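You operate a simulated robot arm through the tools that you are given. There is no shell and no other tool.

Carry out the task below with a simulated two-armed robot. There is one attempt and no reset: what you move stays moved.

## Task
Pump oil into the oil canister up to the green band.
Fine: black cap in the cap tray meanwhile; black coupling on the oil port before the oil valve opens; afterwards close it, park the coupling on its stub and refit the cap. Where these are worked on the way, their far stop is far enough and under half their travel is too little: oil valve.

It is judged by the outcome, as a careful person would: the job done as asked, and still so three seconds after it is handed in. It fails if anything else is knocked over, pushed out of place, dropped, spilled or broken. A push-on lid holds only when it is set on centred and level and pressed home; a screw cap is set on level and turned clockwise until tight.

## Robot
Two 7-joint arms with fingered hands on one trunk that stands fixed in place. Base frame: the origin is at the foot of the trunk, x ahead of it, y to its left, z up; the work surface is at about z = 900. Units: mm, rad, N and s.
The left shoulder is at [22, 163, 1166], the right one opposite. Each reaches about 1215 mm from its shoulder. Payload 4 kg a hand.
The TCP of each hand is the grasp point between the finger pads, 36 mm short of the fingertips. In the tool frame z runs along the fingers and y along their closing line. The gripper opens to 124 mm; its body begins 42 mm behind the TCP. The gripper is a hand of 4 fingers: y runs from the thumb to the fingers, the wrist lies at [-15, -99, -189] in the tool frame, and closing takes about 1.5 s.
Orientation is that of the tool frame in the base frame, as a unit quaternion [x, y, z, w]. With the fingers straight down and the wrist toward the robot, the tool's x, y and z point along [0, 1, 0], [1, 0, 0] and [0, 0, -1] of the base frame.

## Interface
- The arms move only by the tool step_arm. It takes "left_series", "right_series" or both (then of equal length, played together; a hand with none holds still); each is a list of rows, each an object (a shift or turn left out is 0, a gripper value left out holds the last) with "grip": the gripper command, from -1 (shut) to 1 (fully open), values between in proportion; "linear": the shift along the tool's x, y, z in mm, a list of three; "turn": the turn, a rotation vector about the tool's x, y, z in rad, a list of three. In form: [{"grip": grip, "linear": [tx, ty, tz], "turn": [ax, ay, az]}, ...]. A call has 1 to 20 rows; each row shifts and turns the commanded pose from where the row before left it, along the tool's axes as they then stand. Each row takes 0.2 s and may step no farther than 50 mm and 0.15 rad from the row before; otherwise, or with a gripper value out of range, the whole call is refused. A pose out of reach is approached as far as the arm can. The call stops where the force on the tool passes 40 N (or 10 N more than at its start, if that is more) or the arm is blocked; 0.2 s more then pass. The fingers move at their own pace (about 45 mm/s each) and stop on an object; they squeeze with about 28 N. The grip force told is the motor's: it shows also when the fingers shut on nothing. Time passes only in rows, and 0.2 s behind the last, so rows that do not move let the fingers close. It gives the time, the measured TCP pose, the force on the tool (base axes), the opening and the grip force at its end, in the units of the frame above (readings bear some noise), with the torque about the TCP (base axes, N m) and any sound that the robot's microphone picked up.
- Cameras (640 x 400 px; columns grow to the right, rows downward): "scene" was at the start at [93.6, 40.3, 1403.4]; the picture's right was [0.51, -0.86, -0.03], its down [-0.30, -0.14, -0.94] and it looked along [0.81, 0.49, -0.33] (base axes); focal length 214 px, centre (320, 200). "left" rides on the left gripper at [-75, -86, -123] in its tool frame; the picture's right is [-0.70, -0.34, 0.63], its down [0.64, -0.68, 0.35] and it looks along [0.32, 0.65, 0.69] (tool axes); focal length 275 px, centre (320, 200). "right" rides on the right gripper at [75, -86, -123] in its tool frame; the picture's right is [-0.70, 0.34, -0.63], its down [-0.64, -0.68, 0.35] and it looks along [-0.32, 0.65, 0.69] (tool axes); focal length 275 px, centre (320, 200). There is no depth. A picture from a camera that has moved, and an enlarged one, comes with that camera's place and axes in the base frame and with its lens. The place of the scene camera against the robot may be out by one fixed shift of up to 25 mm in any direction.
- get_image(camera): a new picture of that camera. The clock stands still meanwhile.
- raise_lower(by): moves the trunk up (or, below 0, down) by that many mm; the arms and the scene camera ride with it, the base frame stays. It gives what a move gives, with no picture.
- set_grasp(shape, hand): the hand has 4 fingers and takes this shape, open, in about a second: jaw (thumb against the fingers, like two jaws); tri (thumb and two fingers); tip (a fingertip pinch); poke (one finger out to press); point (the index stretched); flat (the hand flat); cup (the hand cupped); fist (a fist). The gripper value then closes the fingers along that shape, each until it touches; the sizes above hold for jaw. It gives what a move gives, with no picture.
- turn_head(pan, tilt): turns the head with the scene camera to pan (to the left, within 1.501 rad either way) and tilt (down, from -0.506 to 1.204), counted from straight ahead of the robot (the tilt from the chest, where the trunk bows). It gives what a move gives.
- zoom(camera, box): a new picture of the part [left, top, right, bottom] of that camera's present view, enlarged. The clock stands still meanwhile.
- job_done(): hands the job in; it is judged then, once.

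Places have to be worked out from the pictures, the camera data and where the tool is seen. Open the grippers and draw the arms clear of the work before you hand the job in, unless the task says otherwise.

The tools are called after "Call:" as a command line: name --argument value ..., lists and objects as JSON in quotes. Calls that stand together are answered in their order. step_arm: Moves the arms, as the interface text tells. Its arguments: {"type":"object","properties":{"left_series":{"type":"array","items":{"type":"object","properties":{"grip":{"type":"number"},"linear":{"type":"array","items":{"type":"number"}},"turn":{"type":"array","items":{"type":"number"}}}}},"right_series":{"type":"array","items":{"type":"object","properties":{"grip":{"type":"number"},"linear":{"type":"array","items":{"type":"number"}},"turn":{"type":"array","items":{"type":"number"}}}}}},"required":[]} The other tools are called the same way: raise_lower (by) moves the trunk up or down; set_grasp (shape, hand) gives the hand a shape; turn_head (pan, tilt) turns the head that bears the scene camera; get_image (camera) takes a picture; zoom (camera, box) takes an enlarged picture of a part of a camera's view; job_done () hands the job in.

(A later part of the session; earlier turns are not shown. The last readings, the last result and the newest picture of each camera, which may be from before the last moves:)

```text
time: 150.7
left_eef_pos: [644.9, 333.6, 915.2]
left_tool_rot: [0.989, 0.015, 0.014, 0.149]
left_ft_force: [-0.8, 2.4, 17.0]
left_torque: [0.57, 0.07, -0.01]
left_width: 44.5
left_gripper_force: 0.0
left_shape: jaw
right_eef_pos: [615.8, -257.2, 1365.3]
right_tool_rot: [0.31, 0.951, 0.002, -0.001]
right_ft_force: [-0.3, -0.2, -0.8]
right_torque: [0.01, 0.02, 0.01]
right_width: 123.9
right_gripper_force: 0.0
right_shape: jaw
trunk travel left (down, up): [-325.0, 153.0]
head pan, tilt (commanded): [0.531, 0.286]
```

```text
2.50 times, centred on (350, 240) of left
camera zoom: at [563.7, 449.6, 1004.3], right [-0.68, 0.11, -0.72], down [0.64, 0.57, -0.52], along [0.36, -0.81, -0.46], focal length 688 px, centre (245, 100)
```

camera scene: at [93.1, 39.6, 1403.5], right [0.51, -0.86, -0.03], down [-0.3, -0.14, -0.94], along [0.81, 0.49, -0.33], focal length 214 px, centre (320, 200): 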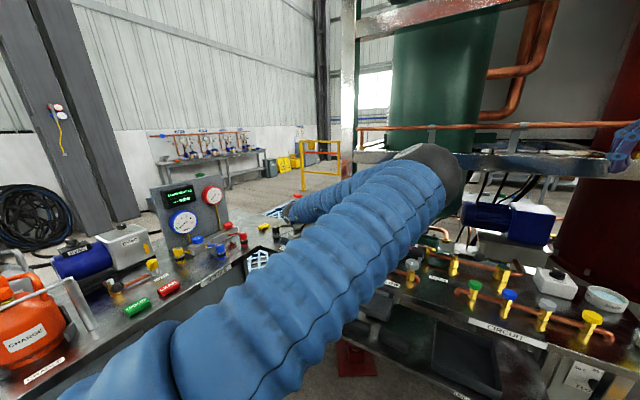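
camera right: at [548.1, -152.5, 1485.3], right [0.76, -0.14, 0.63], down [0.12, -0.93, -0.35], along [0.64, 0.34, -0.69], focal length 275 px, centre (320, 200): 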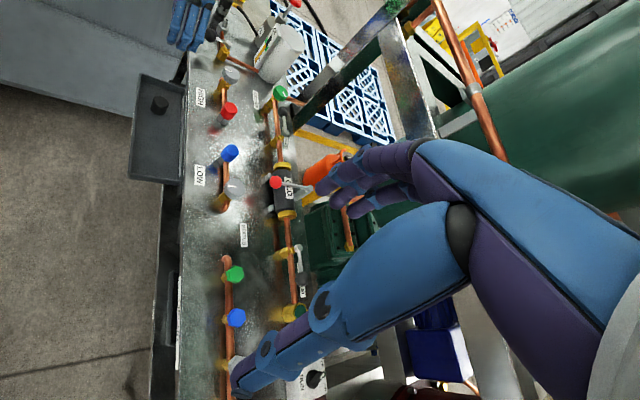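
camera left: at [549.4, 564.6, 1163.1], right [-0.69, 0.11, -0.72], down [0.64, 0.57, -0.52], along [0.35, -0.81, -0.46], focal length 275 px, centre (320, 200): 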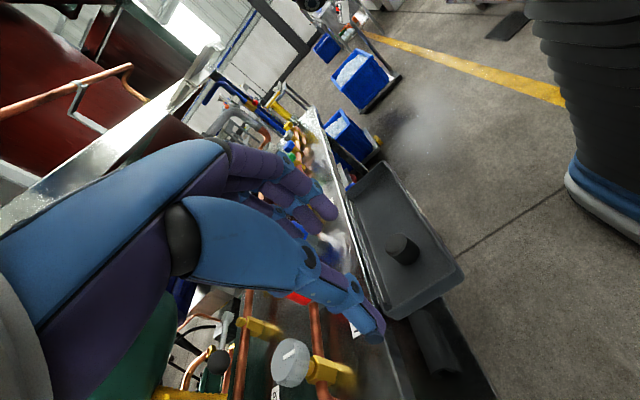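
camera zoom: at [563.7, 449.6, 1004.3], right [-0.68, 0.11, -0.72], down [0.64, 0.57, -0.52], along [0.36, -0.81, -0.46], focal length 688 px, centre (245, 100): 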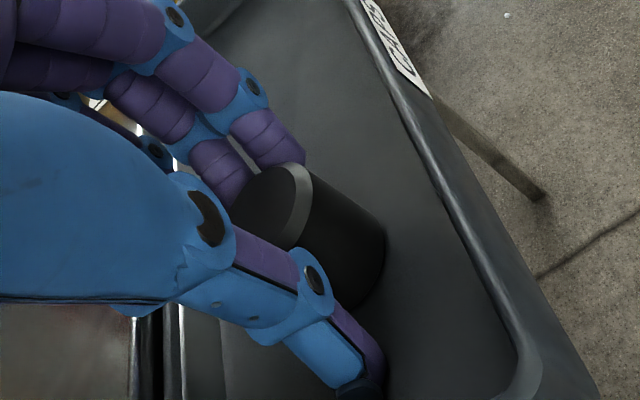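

The thumb is on the floor again, but the fingertips are now below the cap's top edge on the far side. I lift 2 mm and close.

Call:
step_arm --left_series '[{"linear": [0, 0.6, -2]}, {"grip": -1}, {"grip": -1}, {"grip": -1}, {"grip": -1}, {"grip": -1}, {"grip": -1}]'

Call:
zoom --camera "left" --box '[250, 160, 450, 320]'

```text
time: 152.3
left_eef_pos: [646.0, 333.1, 914.7]
left_tool_rot: [0.988, 0.016, 0.013, 0.151]
left_ft_force: [-0.7, 1.3, 3.7]
left_torque: [-0.04, -0.01, -0.04]
left_width: 28.1
left_gripper_force: 28.4
left_shape: jaw
right_eef_pos: [615.9, -257.3, 1363.8]
right_tool_rot: [0.309, 0.951, 0.001, -0.002]
right_ft_force: [-0.6, 0.1, 0.2]
right_torque: [-0.01, 0.02, 0.01]
right_width: 124.1
right_gripper_force: 0.1
right_shape: jaw
trunk travel left (down, up): [-325.0, 153.0]
head pan, tilt (commanded): [0.531, 0.286]
```

```text
2.50 times, centred on (350, 240) of left
camera zoom: at [564.6, 449.4, 1004.3], right [-0.68, 0.11, -0.72], down [0.64, 0.57, -0.52], along [0.35, -0.81, -0.46], focal length 688 px, centre (245, 100)
```

zoom: 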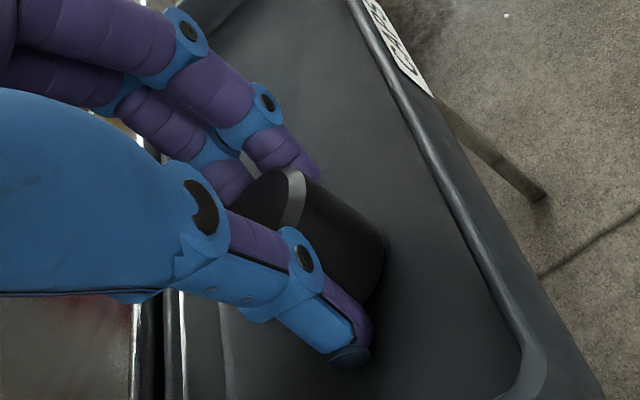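

The cap is gripped. I lift it slowly and check how it hangs.

Call:
step_arm --left_series '[{"linear": [0.1, 1.5, -4.8]}, {"linear": [0.1, 1.5, -4.8]}, {"linear": [0.1, 1.5, -4.8]}, {"linear": [0.2, 3, -9.5]}, {"linear": [0.2, 3, -9.5]}, {"linear": [0, 0, 0]}]'

Call:
zoom --camera "left" --box '[250, 160, 450, 320]'

Call:
zoom --camera "right" --box '[130, 40, 210, 120]'

```text
time: 153.7
left_eef_pos: [645.7, 333.1, 949.3]
left_tool_rot: [0.988, 0.016, 0.014, 0.15]
left_ft_force: [0.4, 0.0, -0.6]
left_torque: [0.0, 0.05, 0.02]
left_width: 28.3
left_gripper_force: 27.5
left_shape: jaw
right_eef_pos: [615.6, -257.7, 1365.0]
right_tool_rot: [0.31, 0.951, 0.0, -0.003]
right_ft_force: [0.6, -0.2, -0.8]
right_torque: [-0.04, 0.03, -0.02]
right_width: 123.8
right_gripper_force: 0.0
right_shape: jaw
trunk travel left (down, up): [-325.0, 153.0]
head pan, tilt (commanded): [0.531, 0.286]
```

```text
2.50 times, centred on (350, 240) of left
camera zoom: at [565.3, 448.7, 1039.2], right [-0.68, 0.11, -0.72], down [0.64, 0.57, -0.52], along [0.35, -0.81, -0.46], focal length 688 px, centre (245, 100)
```

zoom: 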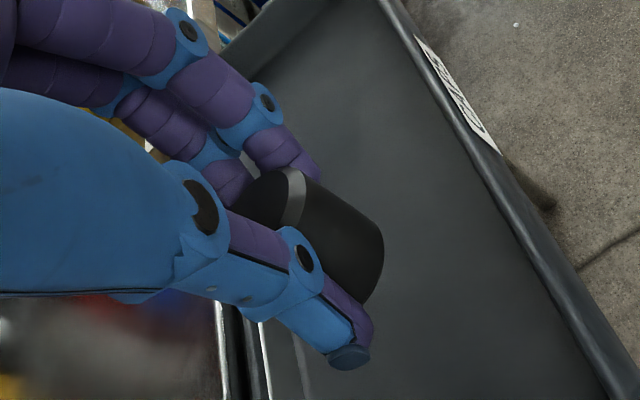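

```text
5.00 times, centred on (170, 80) of right
camera zoom: at [505.3, -282.2, 1488.1], right [0.76, -0.14, 0.63], down [0.12, -0.93, -0.35], along [0.64, 0.34, -0.69], focal length 1376 px, centre (1070, 800)
```

zoom: 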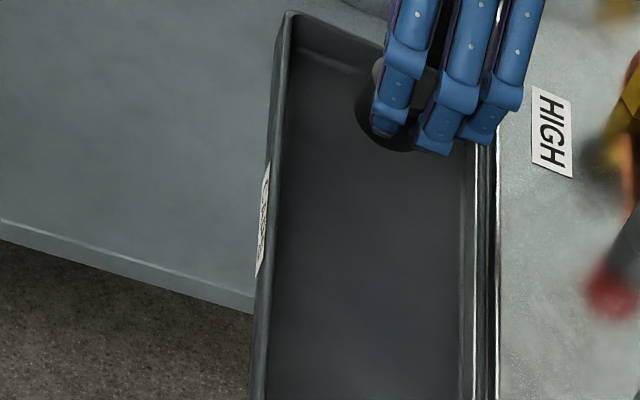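

The cap hangs steadily in the same attitude it stood in. I lift it out, retreat to the open area, and turn about the vertical toward −45° yaw.

Call:
step_arm --left_series '[{"linear": [0.6, 8.9, -28.6]}, {"linear": [0.6, 8.9, -28.6]}, {"linear": [0.6, 8.9, -28.6]}, {"linear": [0.4, 6, -19]}, {"linear": [-3, -28.7, -9]}, {"linear": [-3, -28.7, -9]}, {"linear": [-3, -28.7, -9]}, {"linear": [-3, -28.7, -9]}, {"linear": [-0.7, -23.9, -24.2]}, {"linear": [-0.7, -23.9, -24.2]}, {"linear": [-0.7, -23.9, -24.2]}, {"linear": [-0.7, -23.9, -24.2]}, {"linear": [-0.7, -23.9, -24.2]}, {"linear": [0, 0, 0]}]'

Call:
step_arm --left_series '[{"turn": [0.003, 0.0404, -0.1296]}, {"turn": [0.003, 0.0404, -0.1296]}, {"turn": [0.003, 0.0404, -0.1296]}, {"turn": [0.003, 0.0404, -0.1296]}, {"turn": [0.003, 0.0404, -0.1296]}, {"turn": [0.003, 0.0404, -0.1296]}, {"linear": [0, 0, 0]}]'

Call:
get_image --camera "scene"

Call:
zoom --camera "left" --box '[240, 150, 440, 310]'

```text
time: 156.7
left_eef_pos: [619.8, 602.4, 1141.6]
left_tool_rot: [0.989, 0.015, 0.014, 0.149]
left_ft_force: [0.5, -0.1, -1.1]
left_torque: [0.0, 0.0, 0.0]
left_width: 28.3
left_gripper_force: 27.9
left_shape: jaw
right_eef_pos: [616.7, -257.3, 1364.9]
right_tool_rot: [0.31, 0.951, 0.001, -0.002]
right_ft_force: [-0.7, 1.0, 0.0]
right_torque: [0.01, 0.02, 0.01]
right_width: 124.0
right_gripper_force: 0.1
right_shape: jaw
trunk travel left (down, up): [-325.0, 153.0]
head pan, tilt (commanded): [0.531, 0.286]
```

```text
time: 158.3
left_eef_pos: [618.9, 603.0, 1139.5]
left_tool_rot: [0.901, 0.407, 0.072, 0.132]
left_ft_force: [-0.3, 0.5, 0.1]
left_torque: [0.03, 0.01, -0.03]
left_width: 27.8
left_gripper_force: 27.3
left_shape: jaw
right_eef_pos: [616.2, -256.2, 1364.1]
right_tool_rot: [0.31, 0.951, 0.0, -0.002]
right_ft_force: [-0.4, -0.2, 0.5]
right_torque: [0.01, 0.01, -0.01]
right_width: 124.0
right_gripper_force: 0.1
right_shape: jaw
trunk travel left (down, up): [-325.0, 153.0]
head pan, tilt (commanded): [0.531, 0.286]
```

```text
taken
camera scene: at [93.5, 40.6, 1403.4], right [0.51, -0.86, -0.03], down [-0.3, -0.14, -0.94], along [0.81, 0.49, -0.33], focal length 214 px, centre (320, 200)
```

scene: 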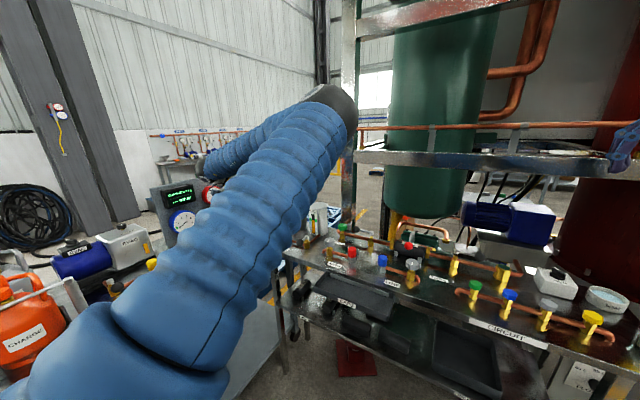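

```text
2.50 times, centred on (340, 230) of left
camera zoom: at [479.1, 624.3, 1229.1], right [-0.55, -0.42, -0.72], down [0.02, 0.85, -0.52], along [0.84, -0.3, -0.46], focal length 688 px, centre (270, 125)
```

zoom: 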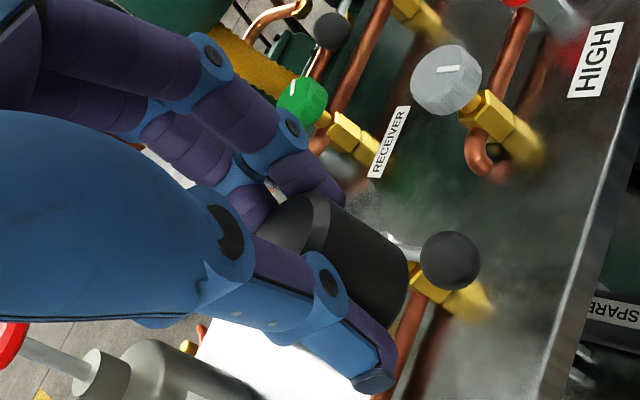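

Yaw is now −42° with the cap held. I carry it to above the port so that the cap axis lies over (784.5, 635.3).

Call:
step_arm --left_series '[{"linear": [34, 21.1, 7.35]}, {"linear": [34, 21.1, 7.35]}, {"linear": [34, 21.1, 7.35]}, {"linear": [34, 21.1, 7.35]}, {"linear": [0, 0, 0]}, {"linear": [-0.67, -8.8, 28.4]}, {"linear": [-0.67, -8.8, 28.4]}, {"linear": [-0.67, -8.8, 28.4]}, {"linear": [-0.67, -8.8, 28.4]}, {"linear": [0, 0, 0]}]'

Call:
get_image --camera "scene"

Call:
zoom --camera "left" --box '[240, 160, 440, 310]'

Call:
zoom --camera "right" --box '[150, 0, 290, 110]'

```text
time: 160.5
left_eef_pos: [774.1, 643.6, 1020.7]
left_tool_rot: [0.902, 0.406, 0.071, 0.132]
left_ft_force: [0.2, -0.5, 0.4]
left_torque: [0.05, 0.02, -0.03]
left_width: 27.8
left_gripper_force: 27.9
left_shape: jaw
right_eef_pos: [615.4, -256.7, 1365.0]
right_tool_rot: [0.31, 0.951, 0.002, -0.002]
right_ft_force: [0.3, 0.1, 1.0]
right_torque: [0.03, 0.0, 0.0]
right_width: 123.8
right_gripper_force: 0.1
right_shape: jaw
trunk travel left (down, up): [-325.0, 153.0]
head pan, tilt (commanded): [0.531, 0.286]
```

```text
taken
camera scene: at [93.0, 39.5, 1403.6], right [0.51, -0.86, -0.03], down [-0.3, -0.14, -0.94], along [0.81, 0.49, -0.33], focal length 214 px, centre (320, 200)
```

scene: 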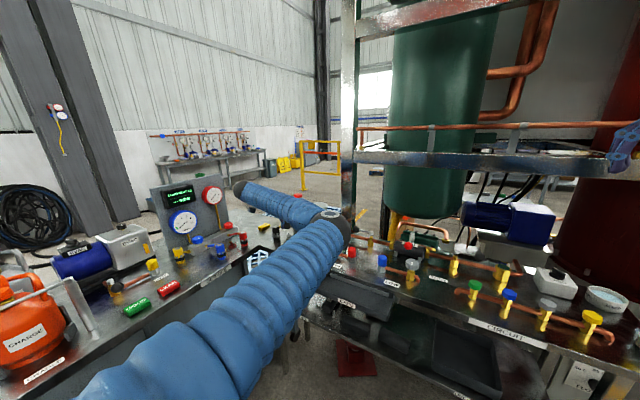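

```text
2.67 times, centred on (340, 235) of left
camera zoom: at [635.3, 664.5, 1111.4], right [-0.55, -0.42, -0.72], down [0.02, 0.85, -0.52], along [0.84, -0.3, -0.46], focal length 734 px, centre (267, 107)
```

zoom: 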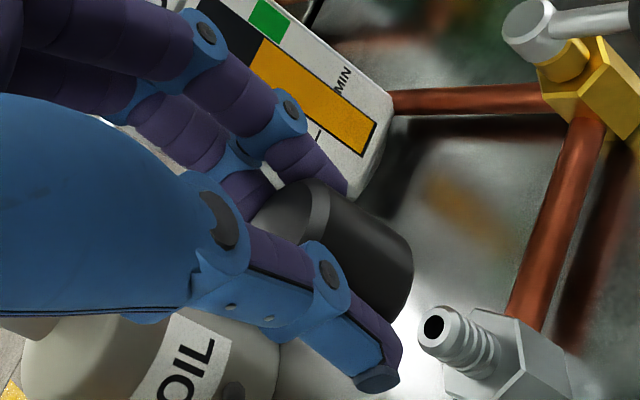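

```text
3.64 times, centred on (220, 55) of right
camera zoom: at [504.4, -282.7, 1488.6], right [0.76, -0.14, 0.63], down [0.12, -0.93, -0.35], along [0.64, 0.34, -0.69], focal length 1001 px, centre (684, 727)
```

zoom: 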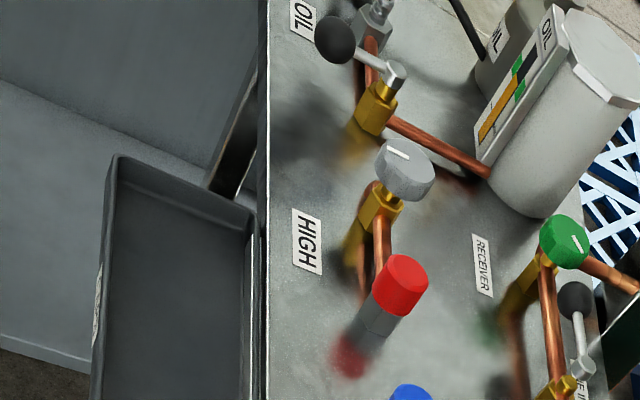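

The scene camera is blocked by the left elbow, so I bring the right hand back a little to use its camera as the side view of the port.

Call:
step_arm --right_series '[{"linear": [12, 37.7, 0]}, {"linear": [12, 37.7, 0]}, {"linear": [12, 37.7, 0]}, {"linear": [12, 37.7, 0]}, {"linear": [12, 37.7, 0]}, {"linear": [0, 0, 0]}]'

Call:
get_image --camera "right"

Call:
zoom --camera "right" --box '[150, 0, 290, 110]'

```text
time: 161.9
left_eef_pos: [775.3, 643.5, 1021.9]
left_tool_rot: [0.902, 0.405, 0.072, 0.132]
left_ft_force: [-0.5, -0.2, -0.8]
left_torque: [-0.01, -0.01, 0.01]
left_width: 28.0
left_gripper_force: 28.4
left_shape: jaw
right_eef_pos: [680.8, -68.5, 1365.3]
right_tool_rot: [0.309, 0.951, 0.001, -0.002]
right_ft_force: [0.0, -0.5, 0.3]
right_torque: [-0.01, -0.03, -0.02]
right_width: 123.9
right_gripper_force: 0.1
right_shape: jaw
trunk travel left (down, up): [-325.0, 153.0]
head pan, tilt (commanded): [0.531, 0.286]
```

```text
taken
camera right: at [568.7, -93.7, 1488.0], right [0.76, -0.14, 0.63], down [0.12, -0.93, -0.35], along [0.64, 0.34, -0.69], focal length 275 px, centre (320, 200)
```

right: 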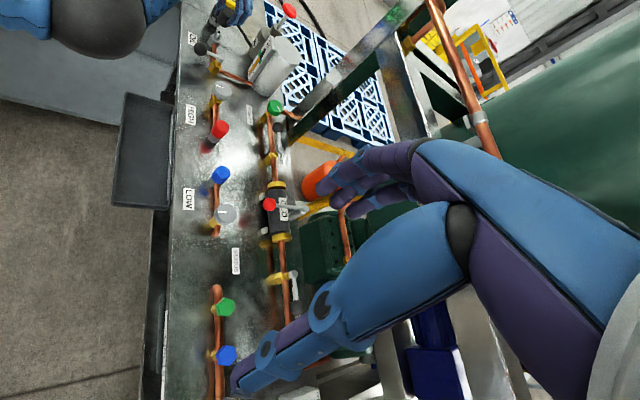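

```text
3.64 times, centred on (220, 55) of right
camera zoom: at [568.7, -93.7, 1488.0], right [0.76, -0.14, 0.63], down [0.12, -0.93, -0.35], along [0.64, 0.34, -0.69], focal length 1001 px, centre (684, 727)
```

zoom: 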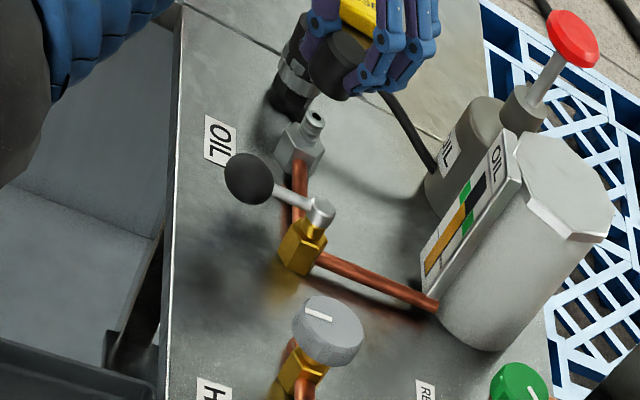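

From the left camera the cap axis is within ~1 mm of the port in y. I enlarge the right camera's view to check the x-direction.

Call:
zoom --camera "right" --box '[210, 0, 260, 45]'

Call:
zoom --camera "left" --box '[310, 200, 420, 290]'

```text
8.89 times, centred on (235, 22) of right
camera zoom: at [568.7, -93.7, 1488.0], right [0.76, -0.14, 0.63], down [0.12, -0.93, -0.35], along [0.64, 0.34, -0.69], focal length 2447 px, centre (1076, 1778)
```

zoom: 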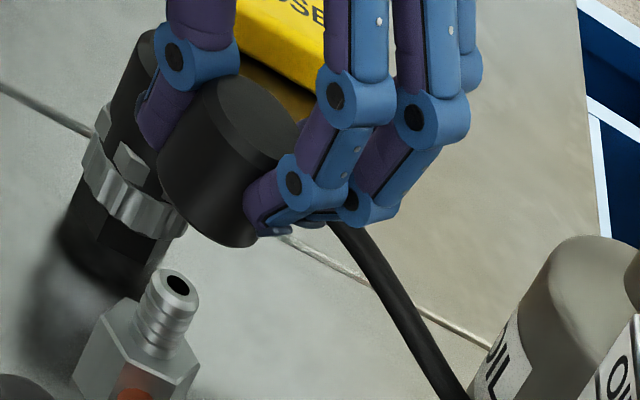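

```text
4.44 times, centred on (365, 245) of left
camera zoom: at [635.6, 664.1, 1111.4], right [-0.55, -0.42, -0.72], down [0.02, 0.86, -0.52], along [0.84, -0.3, -0.46], focal length 1224 px, centre (120, 0)
```

zoom: 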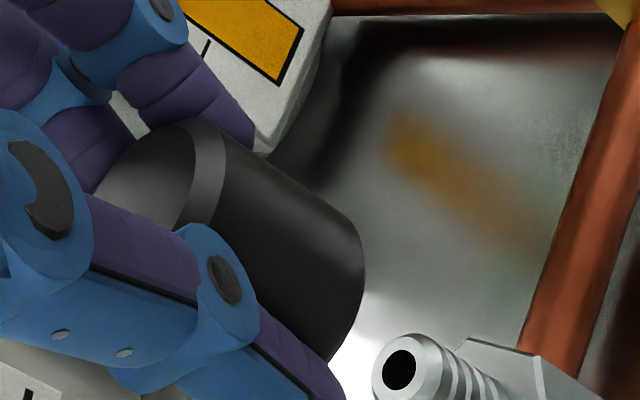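

Combining the two views, the cap is about 3.7 mm too far in −x and 0.9 mm in +y, ~32 mm above the spigot. I correct and lower 22 mm, then look again.

Call:
step_arm --left_series '[{"linear": [1.76, 3.2, 1.04]}, {"linear": [-0.17, -2.17, 7]}, {"linear": [-0.17, -2.17, 7]}, {"linear": [-0.17, -2.17, 7]}, {"linear": [0, 0, 0]}]'

Call:
zoom --camera "right" --box '[210, 0, 260, 45]'

Call:
zoom --camera "left" --box '[310, 200, 420, 290]'

```text
time: 163.1
left_eef_pos: [778.0, 645.5, 997.6]
left_tool_rot: [0.901, 0.406, 0.071, 0.134]
left_ft_force: [-1.0, 0.0, 0.4]
left_torque: [0.0, -0.01, 0.02]
left_width: 27.9
left_gripper_force: 27.9
left_shape: jaw
right_eef_pos: [680.2, -67.1, 1364.0]
right_tool_rot: [0.31, 0.951, 0.0, -0.002]
right_ft_force: [0.1, -0.6, -0.4]
right_torque: [-0.03, 0.01, 0.0]
right_width: 123.9
right_gripper_force: 0.1
right_shape: jaw
trunk travel left (down, up): [-325.0, 153.0]
head pan, tilt (commanded): [0.531, 0.286]
```

```text
8.89 times, centred on (235, 22) of right
camera zoom: at [568.8, -92.9, 1488.0], right [0.76, -0.14, 0.63], down [0.12, -0.93, -0.35], along [0.64, 0.34, -0.69], focal length 2447 px, centre (1076, 1778)
```

zoom: 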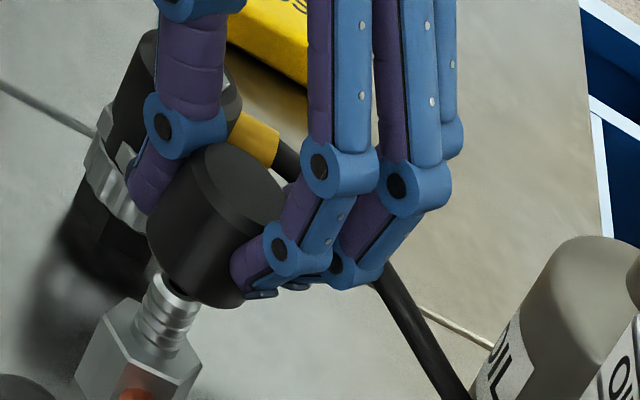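

```text
4.44 times, centred on (365, 245) of left
camera zoom: at [640.3, 665.7, 1088.8], right [-0.55, -0.42, -0.72], down [0.02, 0.85, -0.52], along [0.83, -0.3, -0.46], focal length 1224 px, centre (120, 0)
```

zoom: 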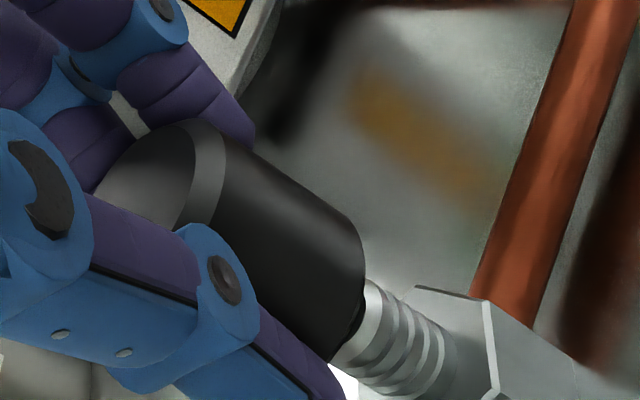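

The two views disagree by ~2 mm, so I take another reading without motion and a larger enlargement to pin down the offset.

Call:
step_arm --left_series '[{"linear": [0, 0, 0]}]'

Call:
zoom --camera "left" --box '[330, 210, 410, 290]'

Call:
zoom --camera "right" --box '[215, 12, 245, 45]'

```text
time: 163.5
left_eef_pos: [778.6, 645.6, 998.1]
left_tool_rot: [0.902, 0.406, 0.072, 0.133]
left_ft_force: [-0.7, -0.3, -1.4]
left_torque: [-0.01, 0.0, 0.01]
left_width: 27.7
left_gripper_force: 28.2
left_shape: jaw
right_eef_pos: [679.5, -67.5, 1363.7]
right_tool_rot: [0.311, 0.95, 0.001, -0.003]
right_ft_force: [0.1, 0.0, 0.6]
right_torque: [0.0, 0.02, 0.02]
right_width: 123.8
right_gripper_force: 0.0
right_shape: jaw
trunk travel left (down, up): [-325.0, 153.0]
head pan, tilt (commanded): [0.531, 0.286]
```

```text
5.00 times, centred on (370, 250) of left
camera zoom: at [640.3, 665.8, 1088.8], right [-0.55, -0.42, -0.72], down [0.02, 0.85, -0.52], along [0.84, -0.3, -0.46], focal length 1376 px, centre (70, -50)
```

zoom: 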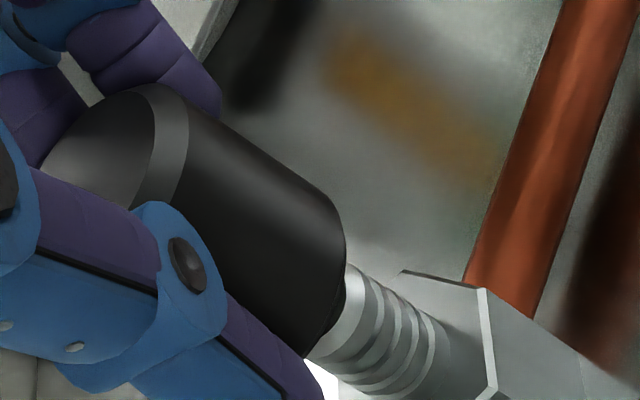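

```text
12.12 times, centred on (230, 28) of right
camera zoom: at [568.9, -92.9, 1488.0], right [0.76, -0.14, 0.63], down [0.12, -0.93, -0.35], along [0.64, 0.34, -0.69], focal length 3337 px, centre (1411, 2279)
```

zoom: 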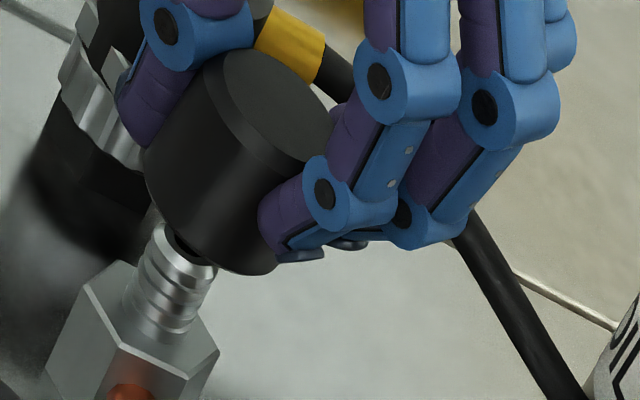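

The left view indicates the cap sits ~2.8 mm too far in +y (and ~1 mm in +x), with ~7 mm left to the spigot tip. I correct by (−1, −2.5) mm and re-check.

Call:
step_arm --left_series '[{"linear": [-2.54, 0.87, 0.21]}, {"linear": [0, 0, 0]}, {"linear": [0, 0, 0]}]'

Call:
zoom --camera "left" --box '[330, 210, 410, 290]'

Call:
zoom --camera "right" --box '[215, 12, 245, 45]'

```text
time: 164.3
left_eef_pos: [777.9, 644.1, 999.9]
left_tool_rot: [0.901, 0.407, 0.072, 0.132]
left_ft_force: [0.2, 0.4, -1.2]
left_torque: [-0.03, 0.02, -0.03]
left_width: 28.0
left_gripper_force: 28.3
left_shape: jaw
right_eef_pos: [680.6, -67.4, 1365.3]
right_tool_rot: [0.31, 0.951, 0.001, -0.002]
right_ft_force: [0.2, -0.2, -0.1]
right_torque: [-0.01, 0.04, 0.0]
right_width: 123.9
right_gripper_force: 0.0
right_shape: jaw
trunk travel left (down, up): [-325.0, 153.0]
head pan, tilt (commanded): [0.531, 0.286]
```

```text
5.00 times, centred on (370, 250) of left
camera zoom: at [639.2, 664.0, 1089.0], right [-0.55, -0.42, -0.72], down [0.02, 0.85, -0.52], along [0.84, -0.3, -0.46], focal length 1376 px, centre (70, -50)
```

zoom: 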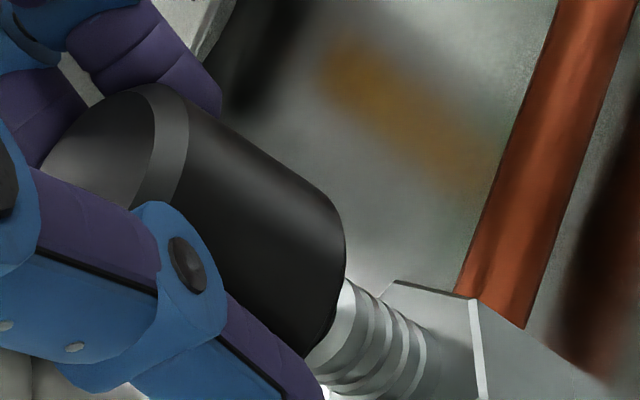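

```text
12.12 times, centred on (230, 28) of right
camera zoom: at [568.9, -93.0, 1488.0], right [0.76, -0.14, 0.63], down [0.12, -0.93, -0.35], along [0.64, 0.34, -0.69], focal length 3337 px, centre (1411, 2279)
```

zoom: 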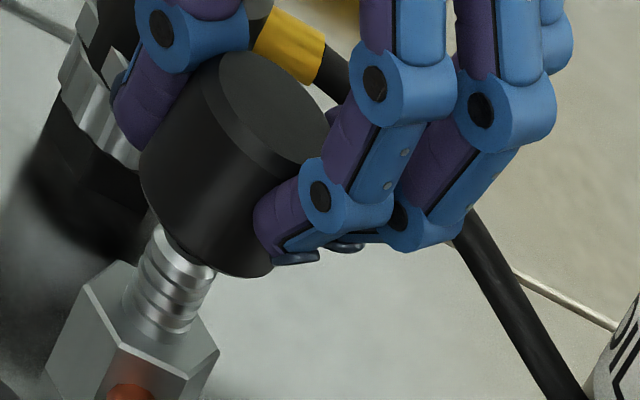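

Now about 1.4 mm of +y error remains. I take out 1 mm more and lower gently in 2 mm steps with force watch.

Call:
step_arm --left_series '[{"linear": [-0.75, 0.63, 0.18]}, {"linear": [0, 0, 0]}, {"linear": [-0.05, -0.59, 1.91]}, {"linear": [-0.05, -0.59, 1.91]}, {"linear": [-0.05, -0.59, 1.91]}, {"linear": [-0.05, -0.59, 1.91]}, {"linear": [0, 0, 0]}]'

Call:
zoom --camera "left" --box '[330, 210, 410, 290]'

Call:
zoom --camera "right" --box '[215, 12, 245, 45]'

```text
time: 165.9
left_eef_pos: [778.0, 642.4, 991.7]
left_tool_rot: [0.901, 0.405, 0.072, 0.134]
left_ft_force: [0.6, -0.9, -0.7]
left_torque: [0.01, 0.01, -0.01]
left_width: 27.7
left_gripper_force: 27.9
left_shape: jaw
right_eef_pos: [679.9, -67.9, 1364.3]
right_tool_rot: [0.31, 0.951, 0.001, -0.003]
right_ft_force: [0.1, -0.7, -0.1]
right_torque: [0.01, -0.01, 0.0]
right_width: 123.7
right_gripper_force: 0.1
right_shape: jaw
trunk travel left (down, up): [-325.0, 153.0]
head pan, tilt (commanded): [0.531, 0.286]
```

```text
5.00 times, centred on (370, 250) of left
camera zoom: at [638.6, 662.3, 1080.5], right [-0.55, -0.42, -0.72], down [0.02, 0.85, -0.52], along [0.84, -0.3, -0.46], focal length 1376 px, centre (70, -50)
```

zoom: 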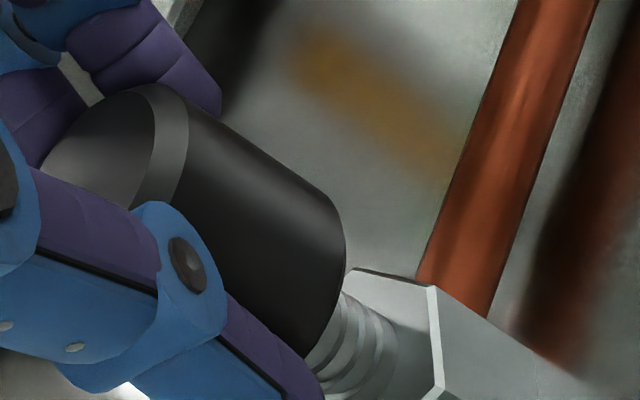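

```text
12.12 times, centred on (230, 28) of right
camera zoom: at [568.9, -92.9, 1488.0], right [0.76, -0.14, 0.63], down [0.12, -0.93, -0.35], along [0.64, 0.34, -0.69], focal length 3337 px, centre (1411, 2279)
```

zoom: 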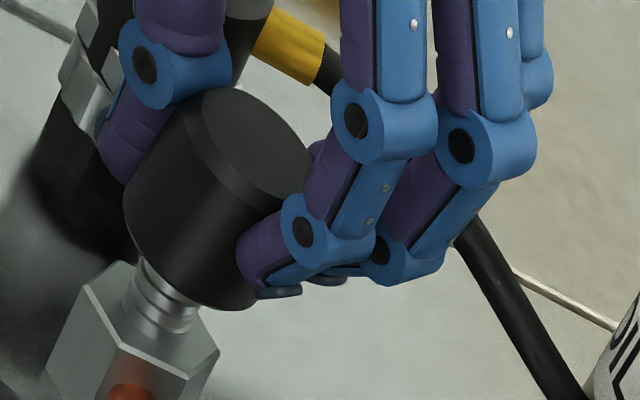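

Aligned in y and about 1 mm short in x; the cap's mouth is at the spigot tip with no contact. I nudge +0.8 mm in x and continue down.

Call:
step_arm --left_series '[{"linear": [0.53, 0.57, 0.19]}, {"linear": [-0.05, -0.59, 1.91]}, {"linear": [-0.05, -0.59, 1.91]}, {"linear": [-0.05, -0.59, 1.91]}, {"linear": [-0.05, -0.59, 1.91]}, {"linear": [0, 0, 0]}]'

Call:
zoom --camera "left" --box '[330, 210, 410, 290]'

Call:
zoom --camera "right" --box '[215, 12, 245, 45]'

```text
time: 167.3
left_eef_pos: [777.0, 641.5, 982.3]
left_tool_rot: [0.901, 0.406, 0.071, 0.133]
left_ft_force: [-0.7, 1.0, -0.7]
left_torque: [0.03, 0.02, -0.05]
left_width: 27.8
left_gripper_force: 28.0
left_shape: jaw
right_eef_pos: [680.7, -66.5, 1364.3]
right_tool_rot: [0.31, 0.951, 0.001, -0.003]
right_ft_force: [-0.6, -0.1, 0.9]
right_torque: [-0.03, 0.01, 0.02]
right_width: 124.1
right_gripper_force: 0.1
right_shape: jaw
trunk travel left (down, up): [-325.0, 153.0]
head pan, tilt (commanded): [0.531, 0.286]
```

```text
5.00 times, centred on (370, 250) of left
camera zoom: at [639.1, 662.1, 1072.5], right [-0.55, -0.42, -0.72], down [0.02, 0.85, -0.52], along [0.84, -0.3, -0.46], focal length 1376 px, centre (70, -50)
```

zoom: 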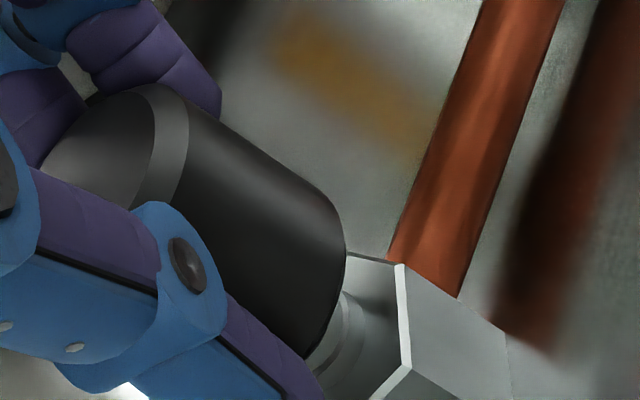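

```text
12.12 times, centred on (230, 28) of right
camera zoom: at [568.9, -92.9, 1488.0], right [0.76, -0.14, 0.63], down [0.12, -0.93, -0.35], along [0.64, 0.34, -0.69], focal length 3337 px, centre (1411, 2279)
```

zoom: 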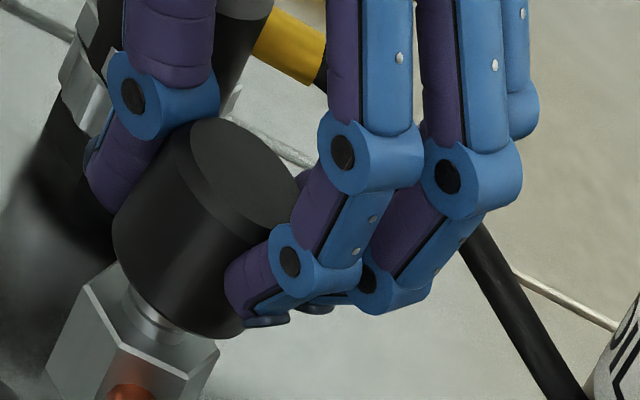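

The cap is sliding over the spigot without force. I keep lowering toward the hex.

Call:
step_arm --left_series '[{"linear": [-0.05, -0.59, 1.91]}, {"linear": [-0.05, -0.59, 1.91]}, {"linear": [-0.05, -0.59, 1.91]}, {"linear": [-0.05, -0.59, 1.91]}, {"linear": [0, 0, 0]}]'

Call:
zoom --camera "left" --box '[330, 210, 410, 290]'

Call:
zoom --camera "right" --box '[215, 12, 245, 45]'

```text
time: 168.5
left_eef_pos: [776.6, 641.4, 974.5]
left_tool_rot: [0.901, 0.407, 0.072, 0.133]
left_ft_force: [-2.2, 4.5, 6.3]
left_torque: [0.08, 0.04, 0.01]
left_width: 27.7
left_gripper_force: 27.8
left_shape: jaw
right_eef_pos: [679.8, -67.2, 1364.0]
right_tool_rot: [0.31, 0.951, 0.002, -0.002]
right_ft_force: [1.3, 0.3, -0.5]
right_torque: [-0.01, 0.01, -0.01]
right_width: 124.0
right_gripper_force: 0.1
right_shape: jaw
trunk travel left (down, up): [-325.0, 153.0]
head pan, tilt (commanded): [0.531, 0.286]
```

```text
5.00 times, centred on (370, 250) of left
camera zoom: at [638.1, 661.5, 1064.9], right [-0.55, -0.42, -0.72], down [0.02, 0.85, -0.52], along [0.84, -0.3, -0.46], focal length 1376 px, centre (70, -50)
```

zoom: 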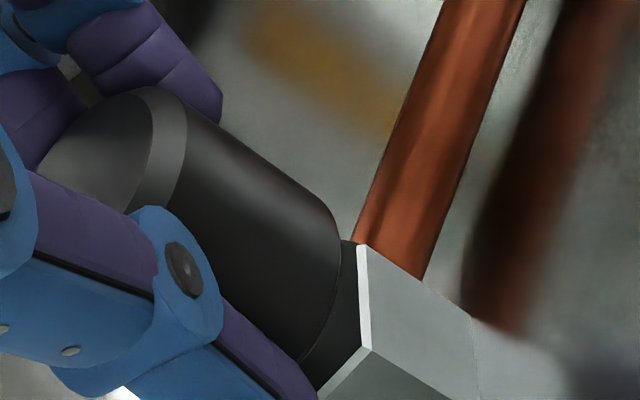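

```text
12.12 times, centred on (230, 28) of right
camera zoom: at [568.1, -92.8, 1488.4], right [0.76, -0.14, 0.63], down [0.12, -0.93, -0.35], along [0.64, 0.34, -0.69], focal length 3337 px, centre (1411, 2279)
```

zoom: 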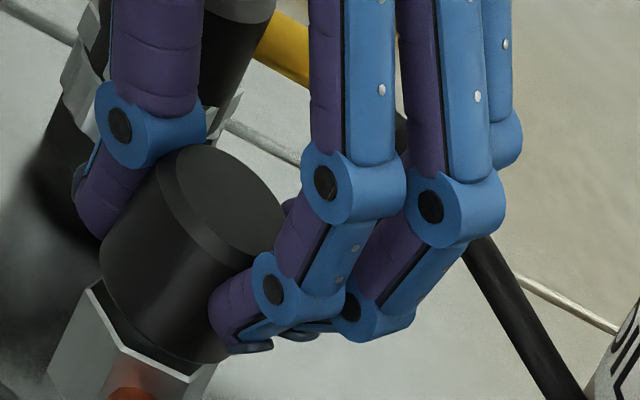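

Contact begins (6 N) with the cap ~3 mm above the hex. I press it home in small steps with a slight +y relief.

Call:
step_arm --left_series '[{"linear": [0.35, -0.75, 1.3]}, {"linear": [-0.03, -0.44, 1.43]}, {"linear": [-0.03, -0.44, 1.43]}, {"linear": [0, 0, 0]}]'

Call:
zoom --camera "left" --box '[330, 210, 410, 290]'

Call:
zoom --camera "right" --box '[215, 12, 245, 45]'

```text
time: 169.5
left_eef_pos: [777.9, 641.3, 970.8]
left_tool_rot: [0.901, 0.406, 0.072, 0.133]
left_ft_force: [-6.7, 2.8, 0.5]
left_torque: [0.08, 0.14, -0.02]
left_width: 27.8
left_gripper_force: 27.9
left_shape: jaw
right_eef_pos: [679.8, -66.5, 1365.0]
right_tool_rot: [0.31, 0.951, 0.0, -0.003]
right_ft_force: [-0.3, 0.0, 0.0]
right_torque: [0.02, 0.02, 0.01]
right_width: 123.7
right_gripper_force: 0.1
right_shape: jaw
trunk travel left (down, up): [-325.0, 153.0]
head pan, tilt (commanded): [0.531, 0.286]
```

```text
5.00 times, centred on (370, 250) of left
camera zoom: at [638.6, 662.3, 1060.3], right [-0.55, -0.42, -0.72], down [0.02, 0.85, -0.52], along [0.84, -0.3, -0.46], focal length 1376 px, centre (70, -50)
```

zoom: 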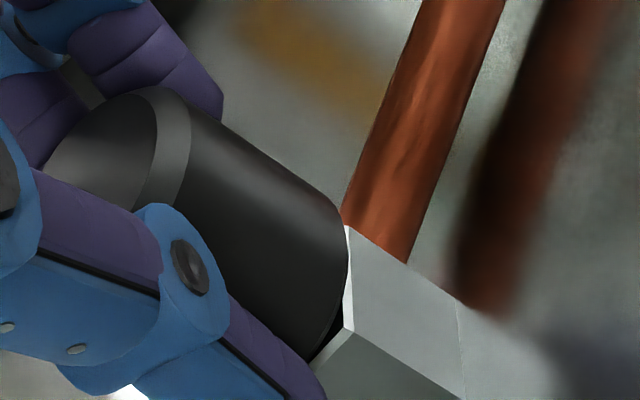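

```text
12.12 times, centred on (230, 28) of right
camera zoom: at [568.2, -92.6, 1488.3], right [0.76, -0.14, 0.63], down [0.12, -0.93, -0.35], along [0.64, 0.34, -0.69], focal length 3337 px, centre (1411, 2279)
```

zoom: 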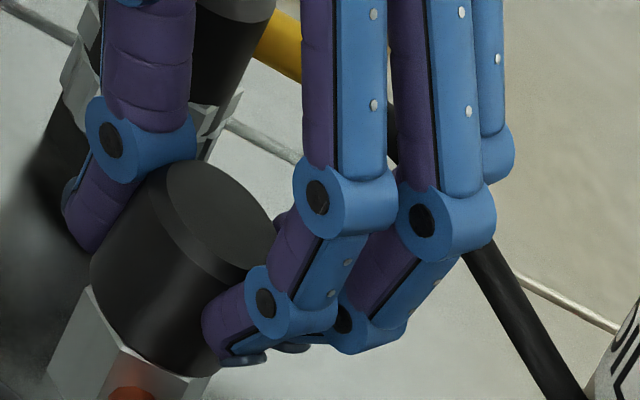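

The cap is practically on the hex. I press until firm resistance.

Call:
step_arm --left_series '[{"linear": [-0.03, -0.44, 1.43]}, {"linear": [-0.03, -0.44, 1.43]}, {"linear": [-0.03, -0.44, 1.43]}, {"linear": [0, 0, 0]}]'

Call:
zoom --camera "left" --box '[330, 210, 410, 290]'

Call:
zoom --camera "right" --box '[215, 12, 245, 45]'

```text
time: 170.5
left_eef_pos: [776.8, 642.1, 969.4]
left_tool_rot: [0.901, 0.405, 0.074, 0.132]
left_ft_force: [-5.4, 6.5, 19.3]
left_torque: [-0.1, -0.28, 0.01]
left_width: 27.7
left_gripper_force: 27.6
left_shape: jaw
right_eef_pos: [677.8, -68.0, 1365.7]
right_tool_rot: [0.309, 0.951, 0.001, -0.002]
right_ft_force: [0.0, -0.3, 0.1]
right_torque: [0.0, 0.0, 0.02]
right_width: 123.8
right_gripper_force: 0.0
right_shape: jaw
trunk travel left (down, up): [-325.0, 153.0]
head pan, tilt (commanded): [0.531, 0.286]
```

```text
5.00 times, centred on (370, 250) of left
camera zoom: at [637.4, 662.0, 1058.4], right [-0.55, -0.42, -0.72], down [0.02, 0.86, -0.52], along [0.84, -0.3, -0.46], focal length 1376 px, centre (70, -50)
```

zoom: 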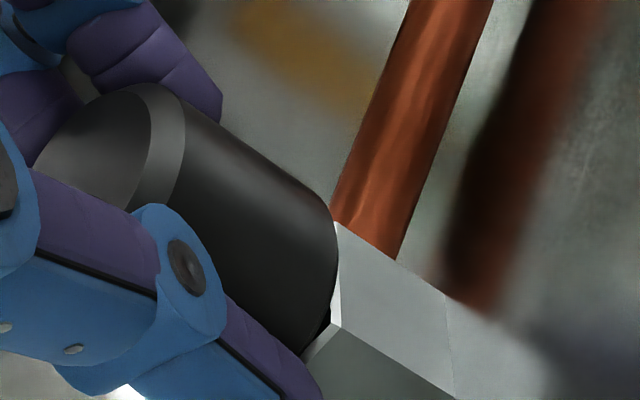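

```text
12.12 times, centred on (230, 28) of right
camera zoom: at [566.8, -93.6, 1489.0], right [0.76, -0.14, 0.63], down [0.12, -0.93, -0.35], along [0.64, 0.34, -0.69], focal length 3337 px, centre (1411, 2279)
```

zoom: 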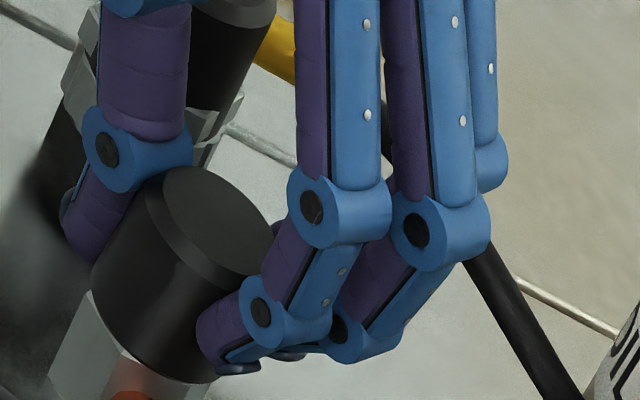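

19 N now. I press further for a firm seat.

Call:
step_arm --left_series '[{"linear": [-0.03, -0.44, 1.43]}, {"linear": [-0.03, -0.44, 1.43]}, {"linear": [-0.02, -0.3, 0.95]}, {"linear": [0, 0, 0]}]'

Call:
zoom --camera "left" --box '[330, 210, 410, 290]'

Call:
zoom --camera "right" --box '[215, 12, 245, 45]'

```text
time: 171.5
left_eef_pos: [775.1, 642.0, 966.2]
left_tool_rot: [0.901, 0.406, 0.073, 0.132]
left_ft_force: [-5.5, 10.0, 35.3]
left_torque: [-0.29, -0.49, 0.06]
left_width: 28.2
left_gripper_force: 27.8
left_shape: jaw
right_eef_pos: [676.5, -68.7, 1365.3]
right_tool_rot: [0.309, 0.951, 0.002, 0.0]
right_ft_force: [-0.6, 0.3, -0.3]
right_torque: [0.04, 0.03, -0.02]
right_width: 123.8
right_gripper_force: 0.1
right_shape: jaw
trunk travel left (down, up): [-325.0, 153.0]
head pan, tilt (commanded): [0.531, 0.286]
```

```text
5.00 times, centred on (370, 250) of left
camera zoom: at [636.2, 661.5, 1055.6], right [-0.55, -0.42, -0.72], down [0.02, 0.86, -0.52], along [0.84, -0.3, -0.46], focal length 1376 px, centre (70, -50)
```

zoom: 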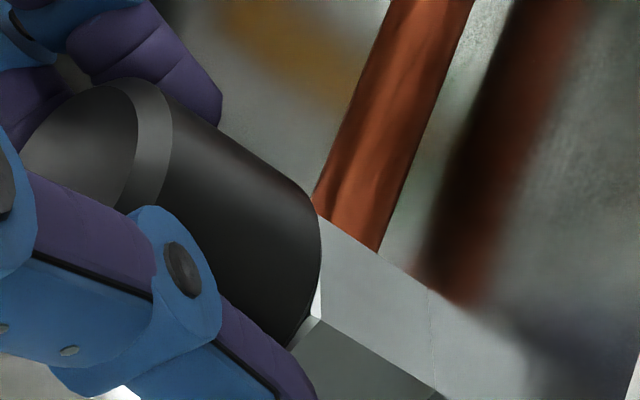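

```text
12.12 times, centred on (230, 28) of right
camera zoom: at [565.3, -94.2, 1489.6], right [0.76, -0.14, 0.63], down [0.12, -0.93, -0.35], along [0.64, 0.34, -0.69], focal length 3337 px, centre (1411, 2279)
```

zoom: 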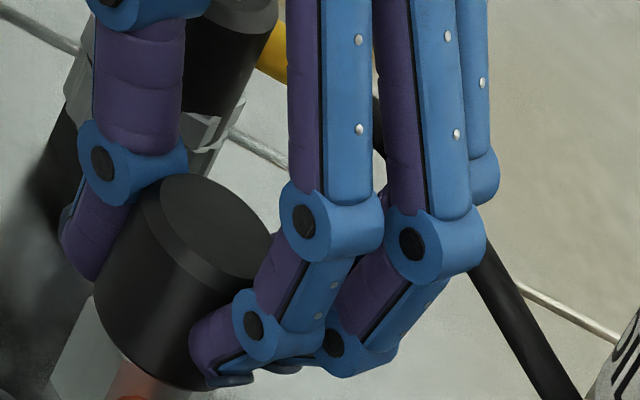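

The cap is seated on the hex with 35 N. I relax the push slightly and open the fingers a little, checking that the cap stays down.

Call:
step_arm --left_series '[{"linear": [0.08, 1.2, -3.8]}, {"grip": -0.5}, {"grip": -0.3}, {"grip": -0.25}, {"grip": -0.25}, {"linear": [0, 0, 0]}]'

Call:
zoom --camera "left" --box '[310, 190, 430, 290]'

Call:
zoom --camera "right" --box '[210, 5, 250, 45]'

```text
time: 172.9
left_eef_pos: [778.6, 641.3, 965.9]
left_tool_rot: [0.902, 0.405, 0.072, 0.133]
left_ft_force: [-0.5, 1.1, -0.8]
left_torque: [0.01, -0.03, 0.02]
left_width: 46.3
left_gripper_force: 0.1
left_shape: jaw
right_eef_pos: [679.6, -67.4, 1364.3]
right_tool_rot: [0.31, 0.951, 0.001, -0.003]
right_ft_force: [0.6, -0.4, 0.5]
right_torque: [-0.02, -0.01, -0.01]
right_width: 123.7
right_gripper_force: 0.1
right_shape: jaw
trunk travel left (down, up): [-325.0, 153.0]
head pan, tilt (commanded): [0.531, 0.286]
```

```text
4.00 times, centred on (370, 240) of left
camera zoom: at [639.2, 661.7, 1056.2], right [-0.55, -0.42, -0.72], down [0.02, 0.85, -0.52], along [0.84, -0.3, -0.46], focal length 1101 px, centre (120, 40)
```

zoom: 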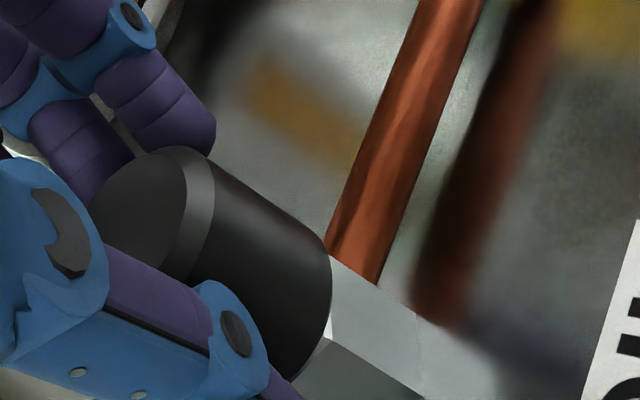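

```text
10.00 times, centred on (230, 25) of right
camera zoom: at [568.6, -93.1, 1488.1], right [0.76, -0.14, 0.63], down [0.12, -0.93, -0.35], along [0.64, 0.34, -0.69], focal length 2753 px, centre (1220, 1950)
```

zoom: 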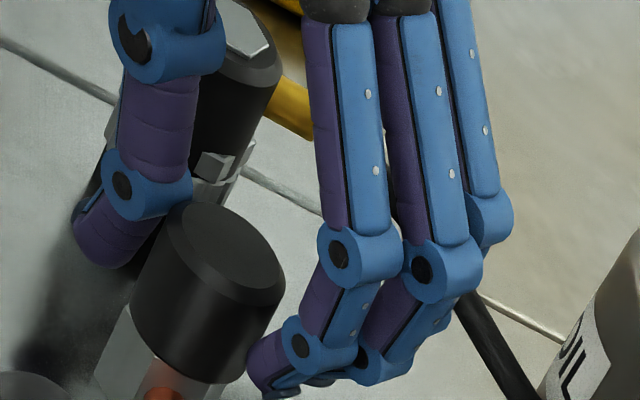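

The cap stays seated and level. I raise the hand straight up and inspect the result.

Call:
step_arm --left_series '[{"linear": [0.2, 3, -9.5]}, {"linear": [0.3, 4.4, -14.3]}, {"linear": [0.5, 7.4, -23.9], "grip": 0.1}, {"linear": [0.7, 8.9, -28.6]}, {"linear": [0.7, 8.9, -28.6]}, {"linear": [0.7, 8.9, -28.6]}, {"linear": [0, 0, 0]}]'

Call:
zoom --camera "right" --box '[180, 0, 290, 90]'

Call:
zoom --camera "left" --box '[300, 180, 520, 360]'

Call:
get_image --camera "scene"

```text
time: 174.5
left_eef_pos: [778.9, 642.8, 1107.0]
left_tool_rot: [0.902, 0.406, 0.071, 0.132]
left_ft_force: [0.0, -0.1, 0.1]
left_torque: [-0.01, 0.02, 0.01]
left_width: 68.0
left_gripper_force: 0.1
left_shape: jaw
right_eef_pos: [681.0, -67.4, 1363.6]
right_tool_rot: [0.309, 0.951, 0.001, -0.002]
right_ft_force: [-0.2, 0.4, 0.1]
right_torque: [0.0, 0.0, 0.03]
right_width: 124.0
right_gripper_force: 0.2
right_shape: jaw
trunk travel left (down, up): [-325.0, 153.0]
head pan, tilt (commanded): [0.531, 0.286]
```

```text
4.44 times, centred on (235, 45) of right
camera zoom: at [569.6, -92.5, 1487.6], right [0.76, -0.14, 0.63], down [0.12, -0.93, -0.35], along [0.63, 0.34, -0.69], focal length 1224 px, centre (698, 889)
```

zoom: 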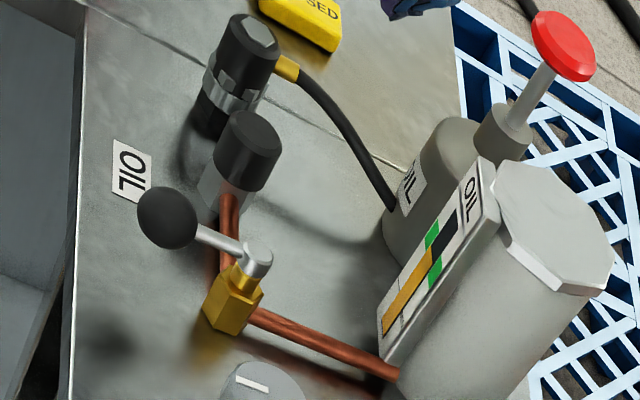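

```text
2.22 times, centred on (410, 270) of left
camera zoom: at [639.1, 661.9, 1196.0], right [-0.55, -0.42, -0.72], down [0.02, 0.85, -0.52], along [0.83, -0.3, -0.46], focal length 612 px, centre (120, 44)
```

zoom: 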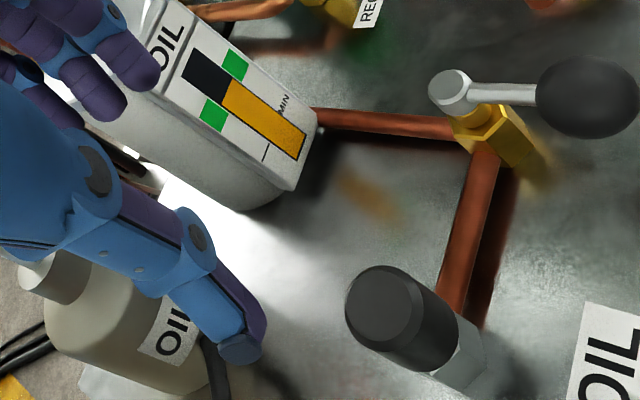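

```text
taken
camera scene: at [94.4, 40.4, 1403.2], right [0.51, -0.86, -0.03], down [-0.3, -0.14, -0.94], along [0.81, 0.49, -0.33], focal length 214 px, centre (320, 200)
```

scene: 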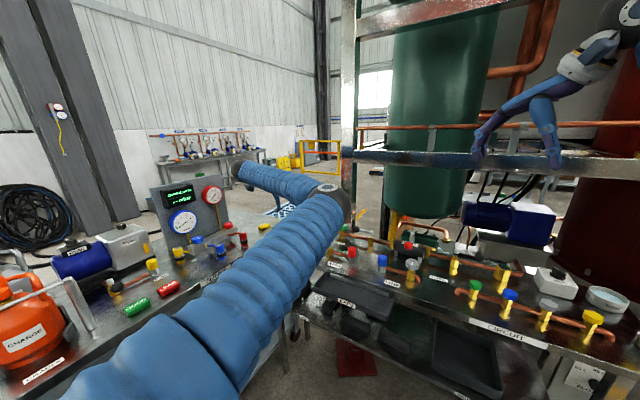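

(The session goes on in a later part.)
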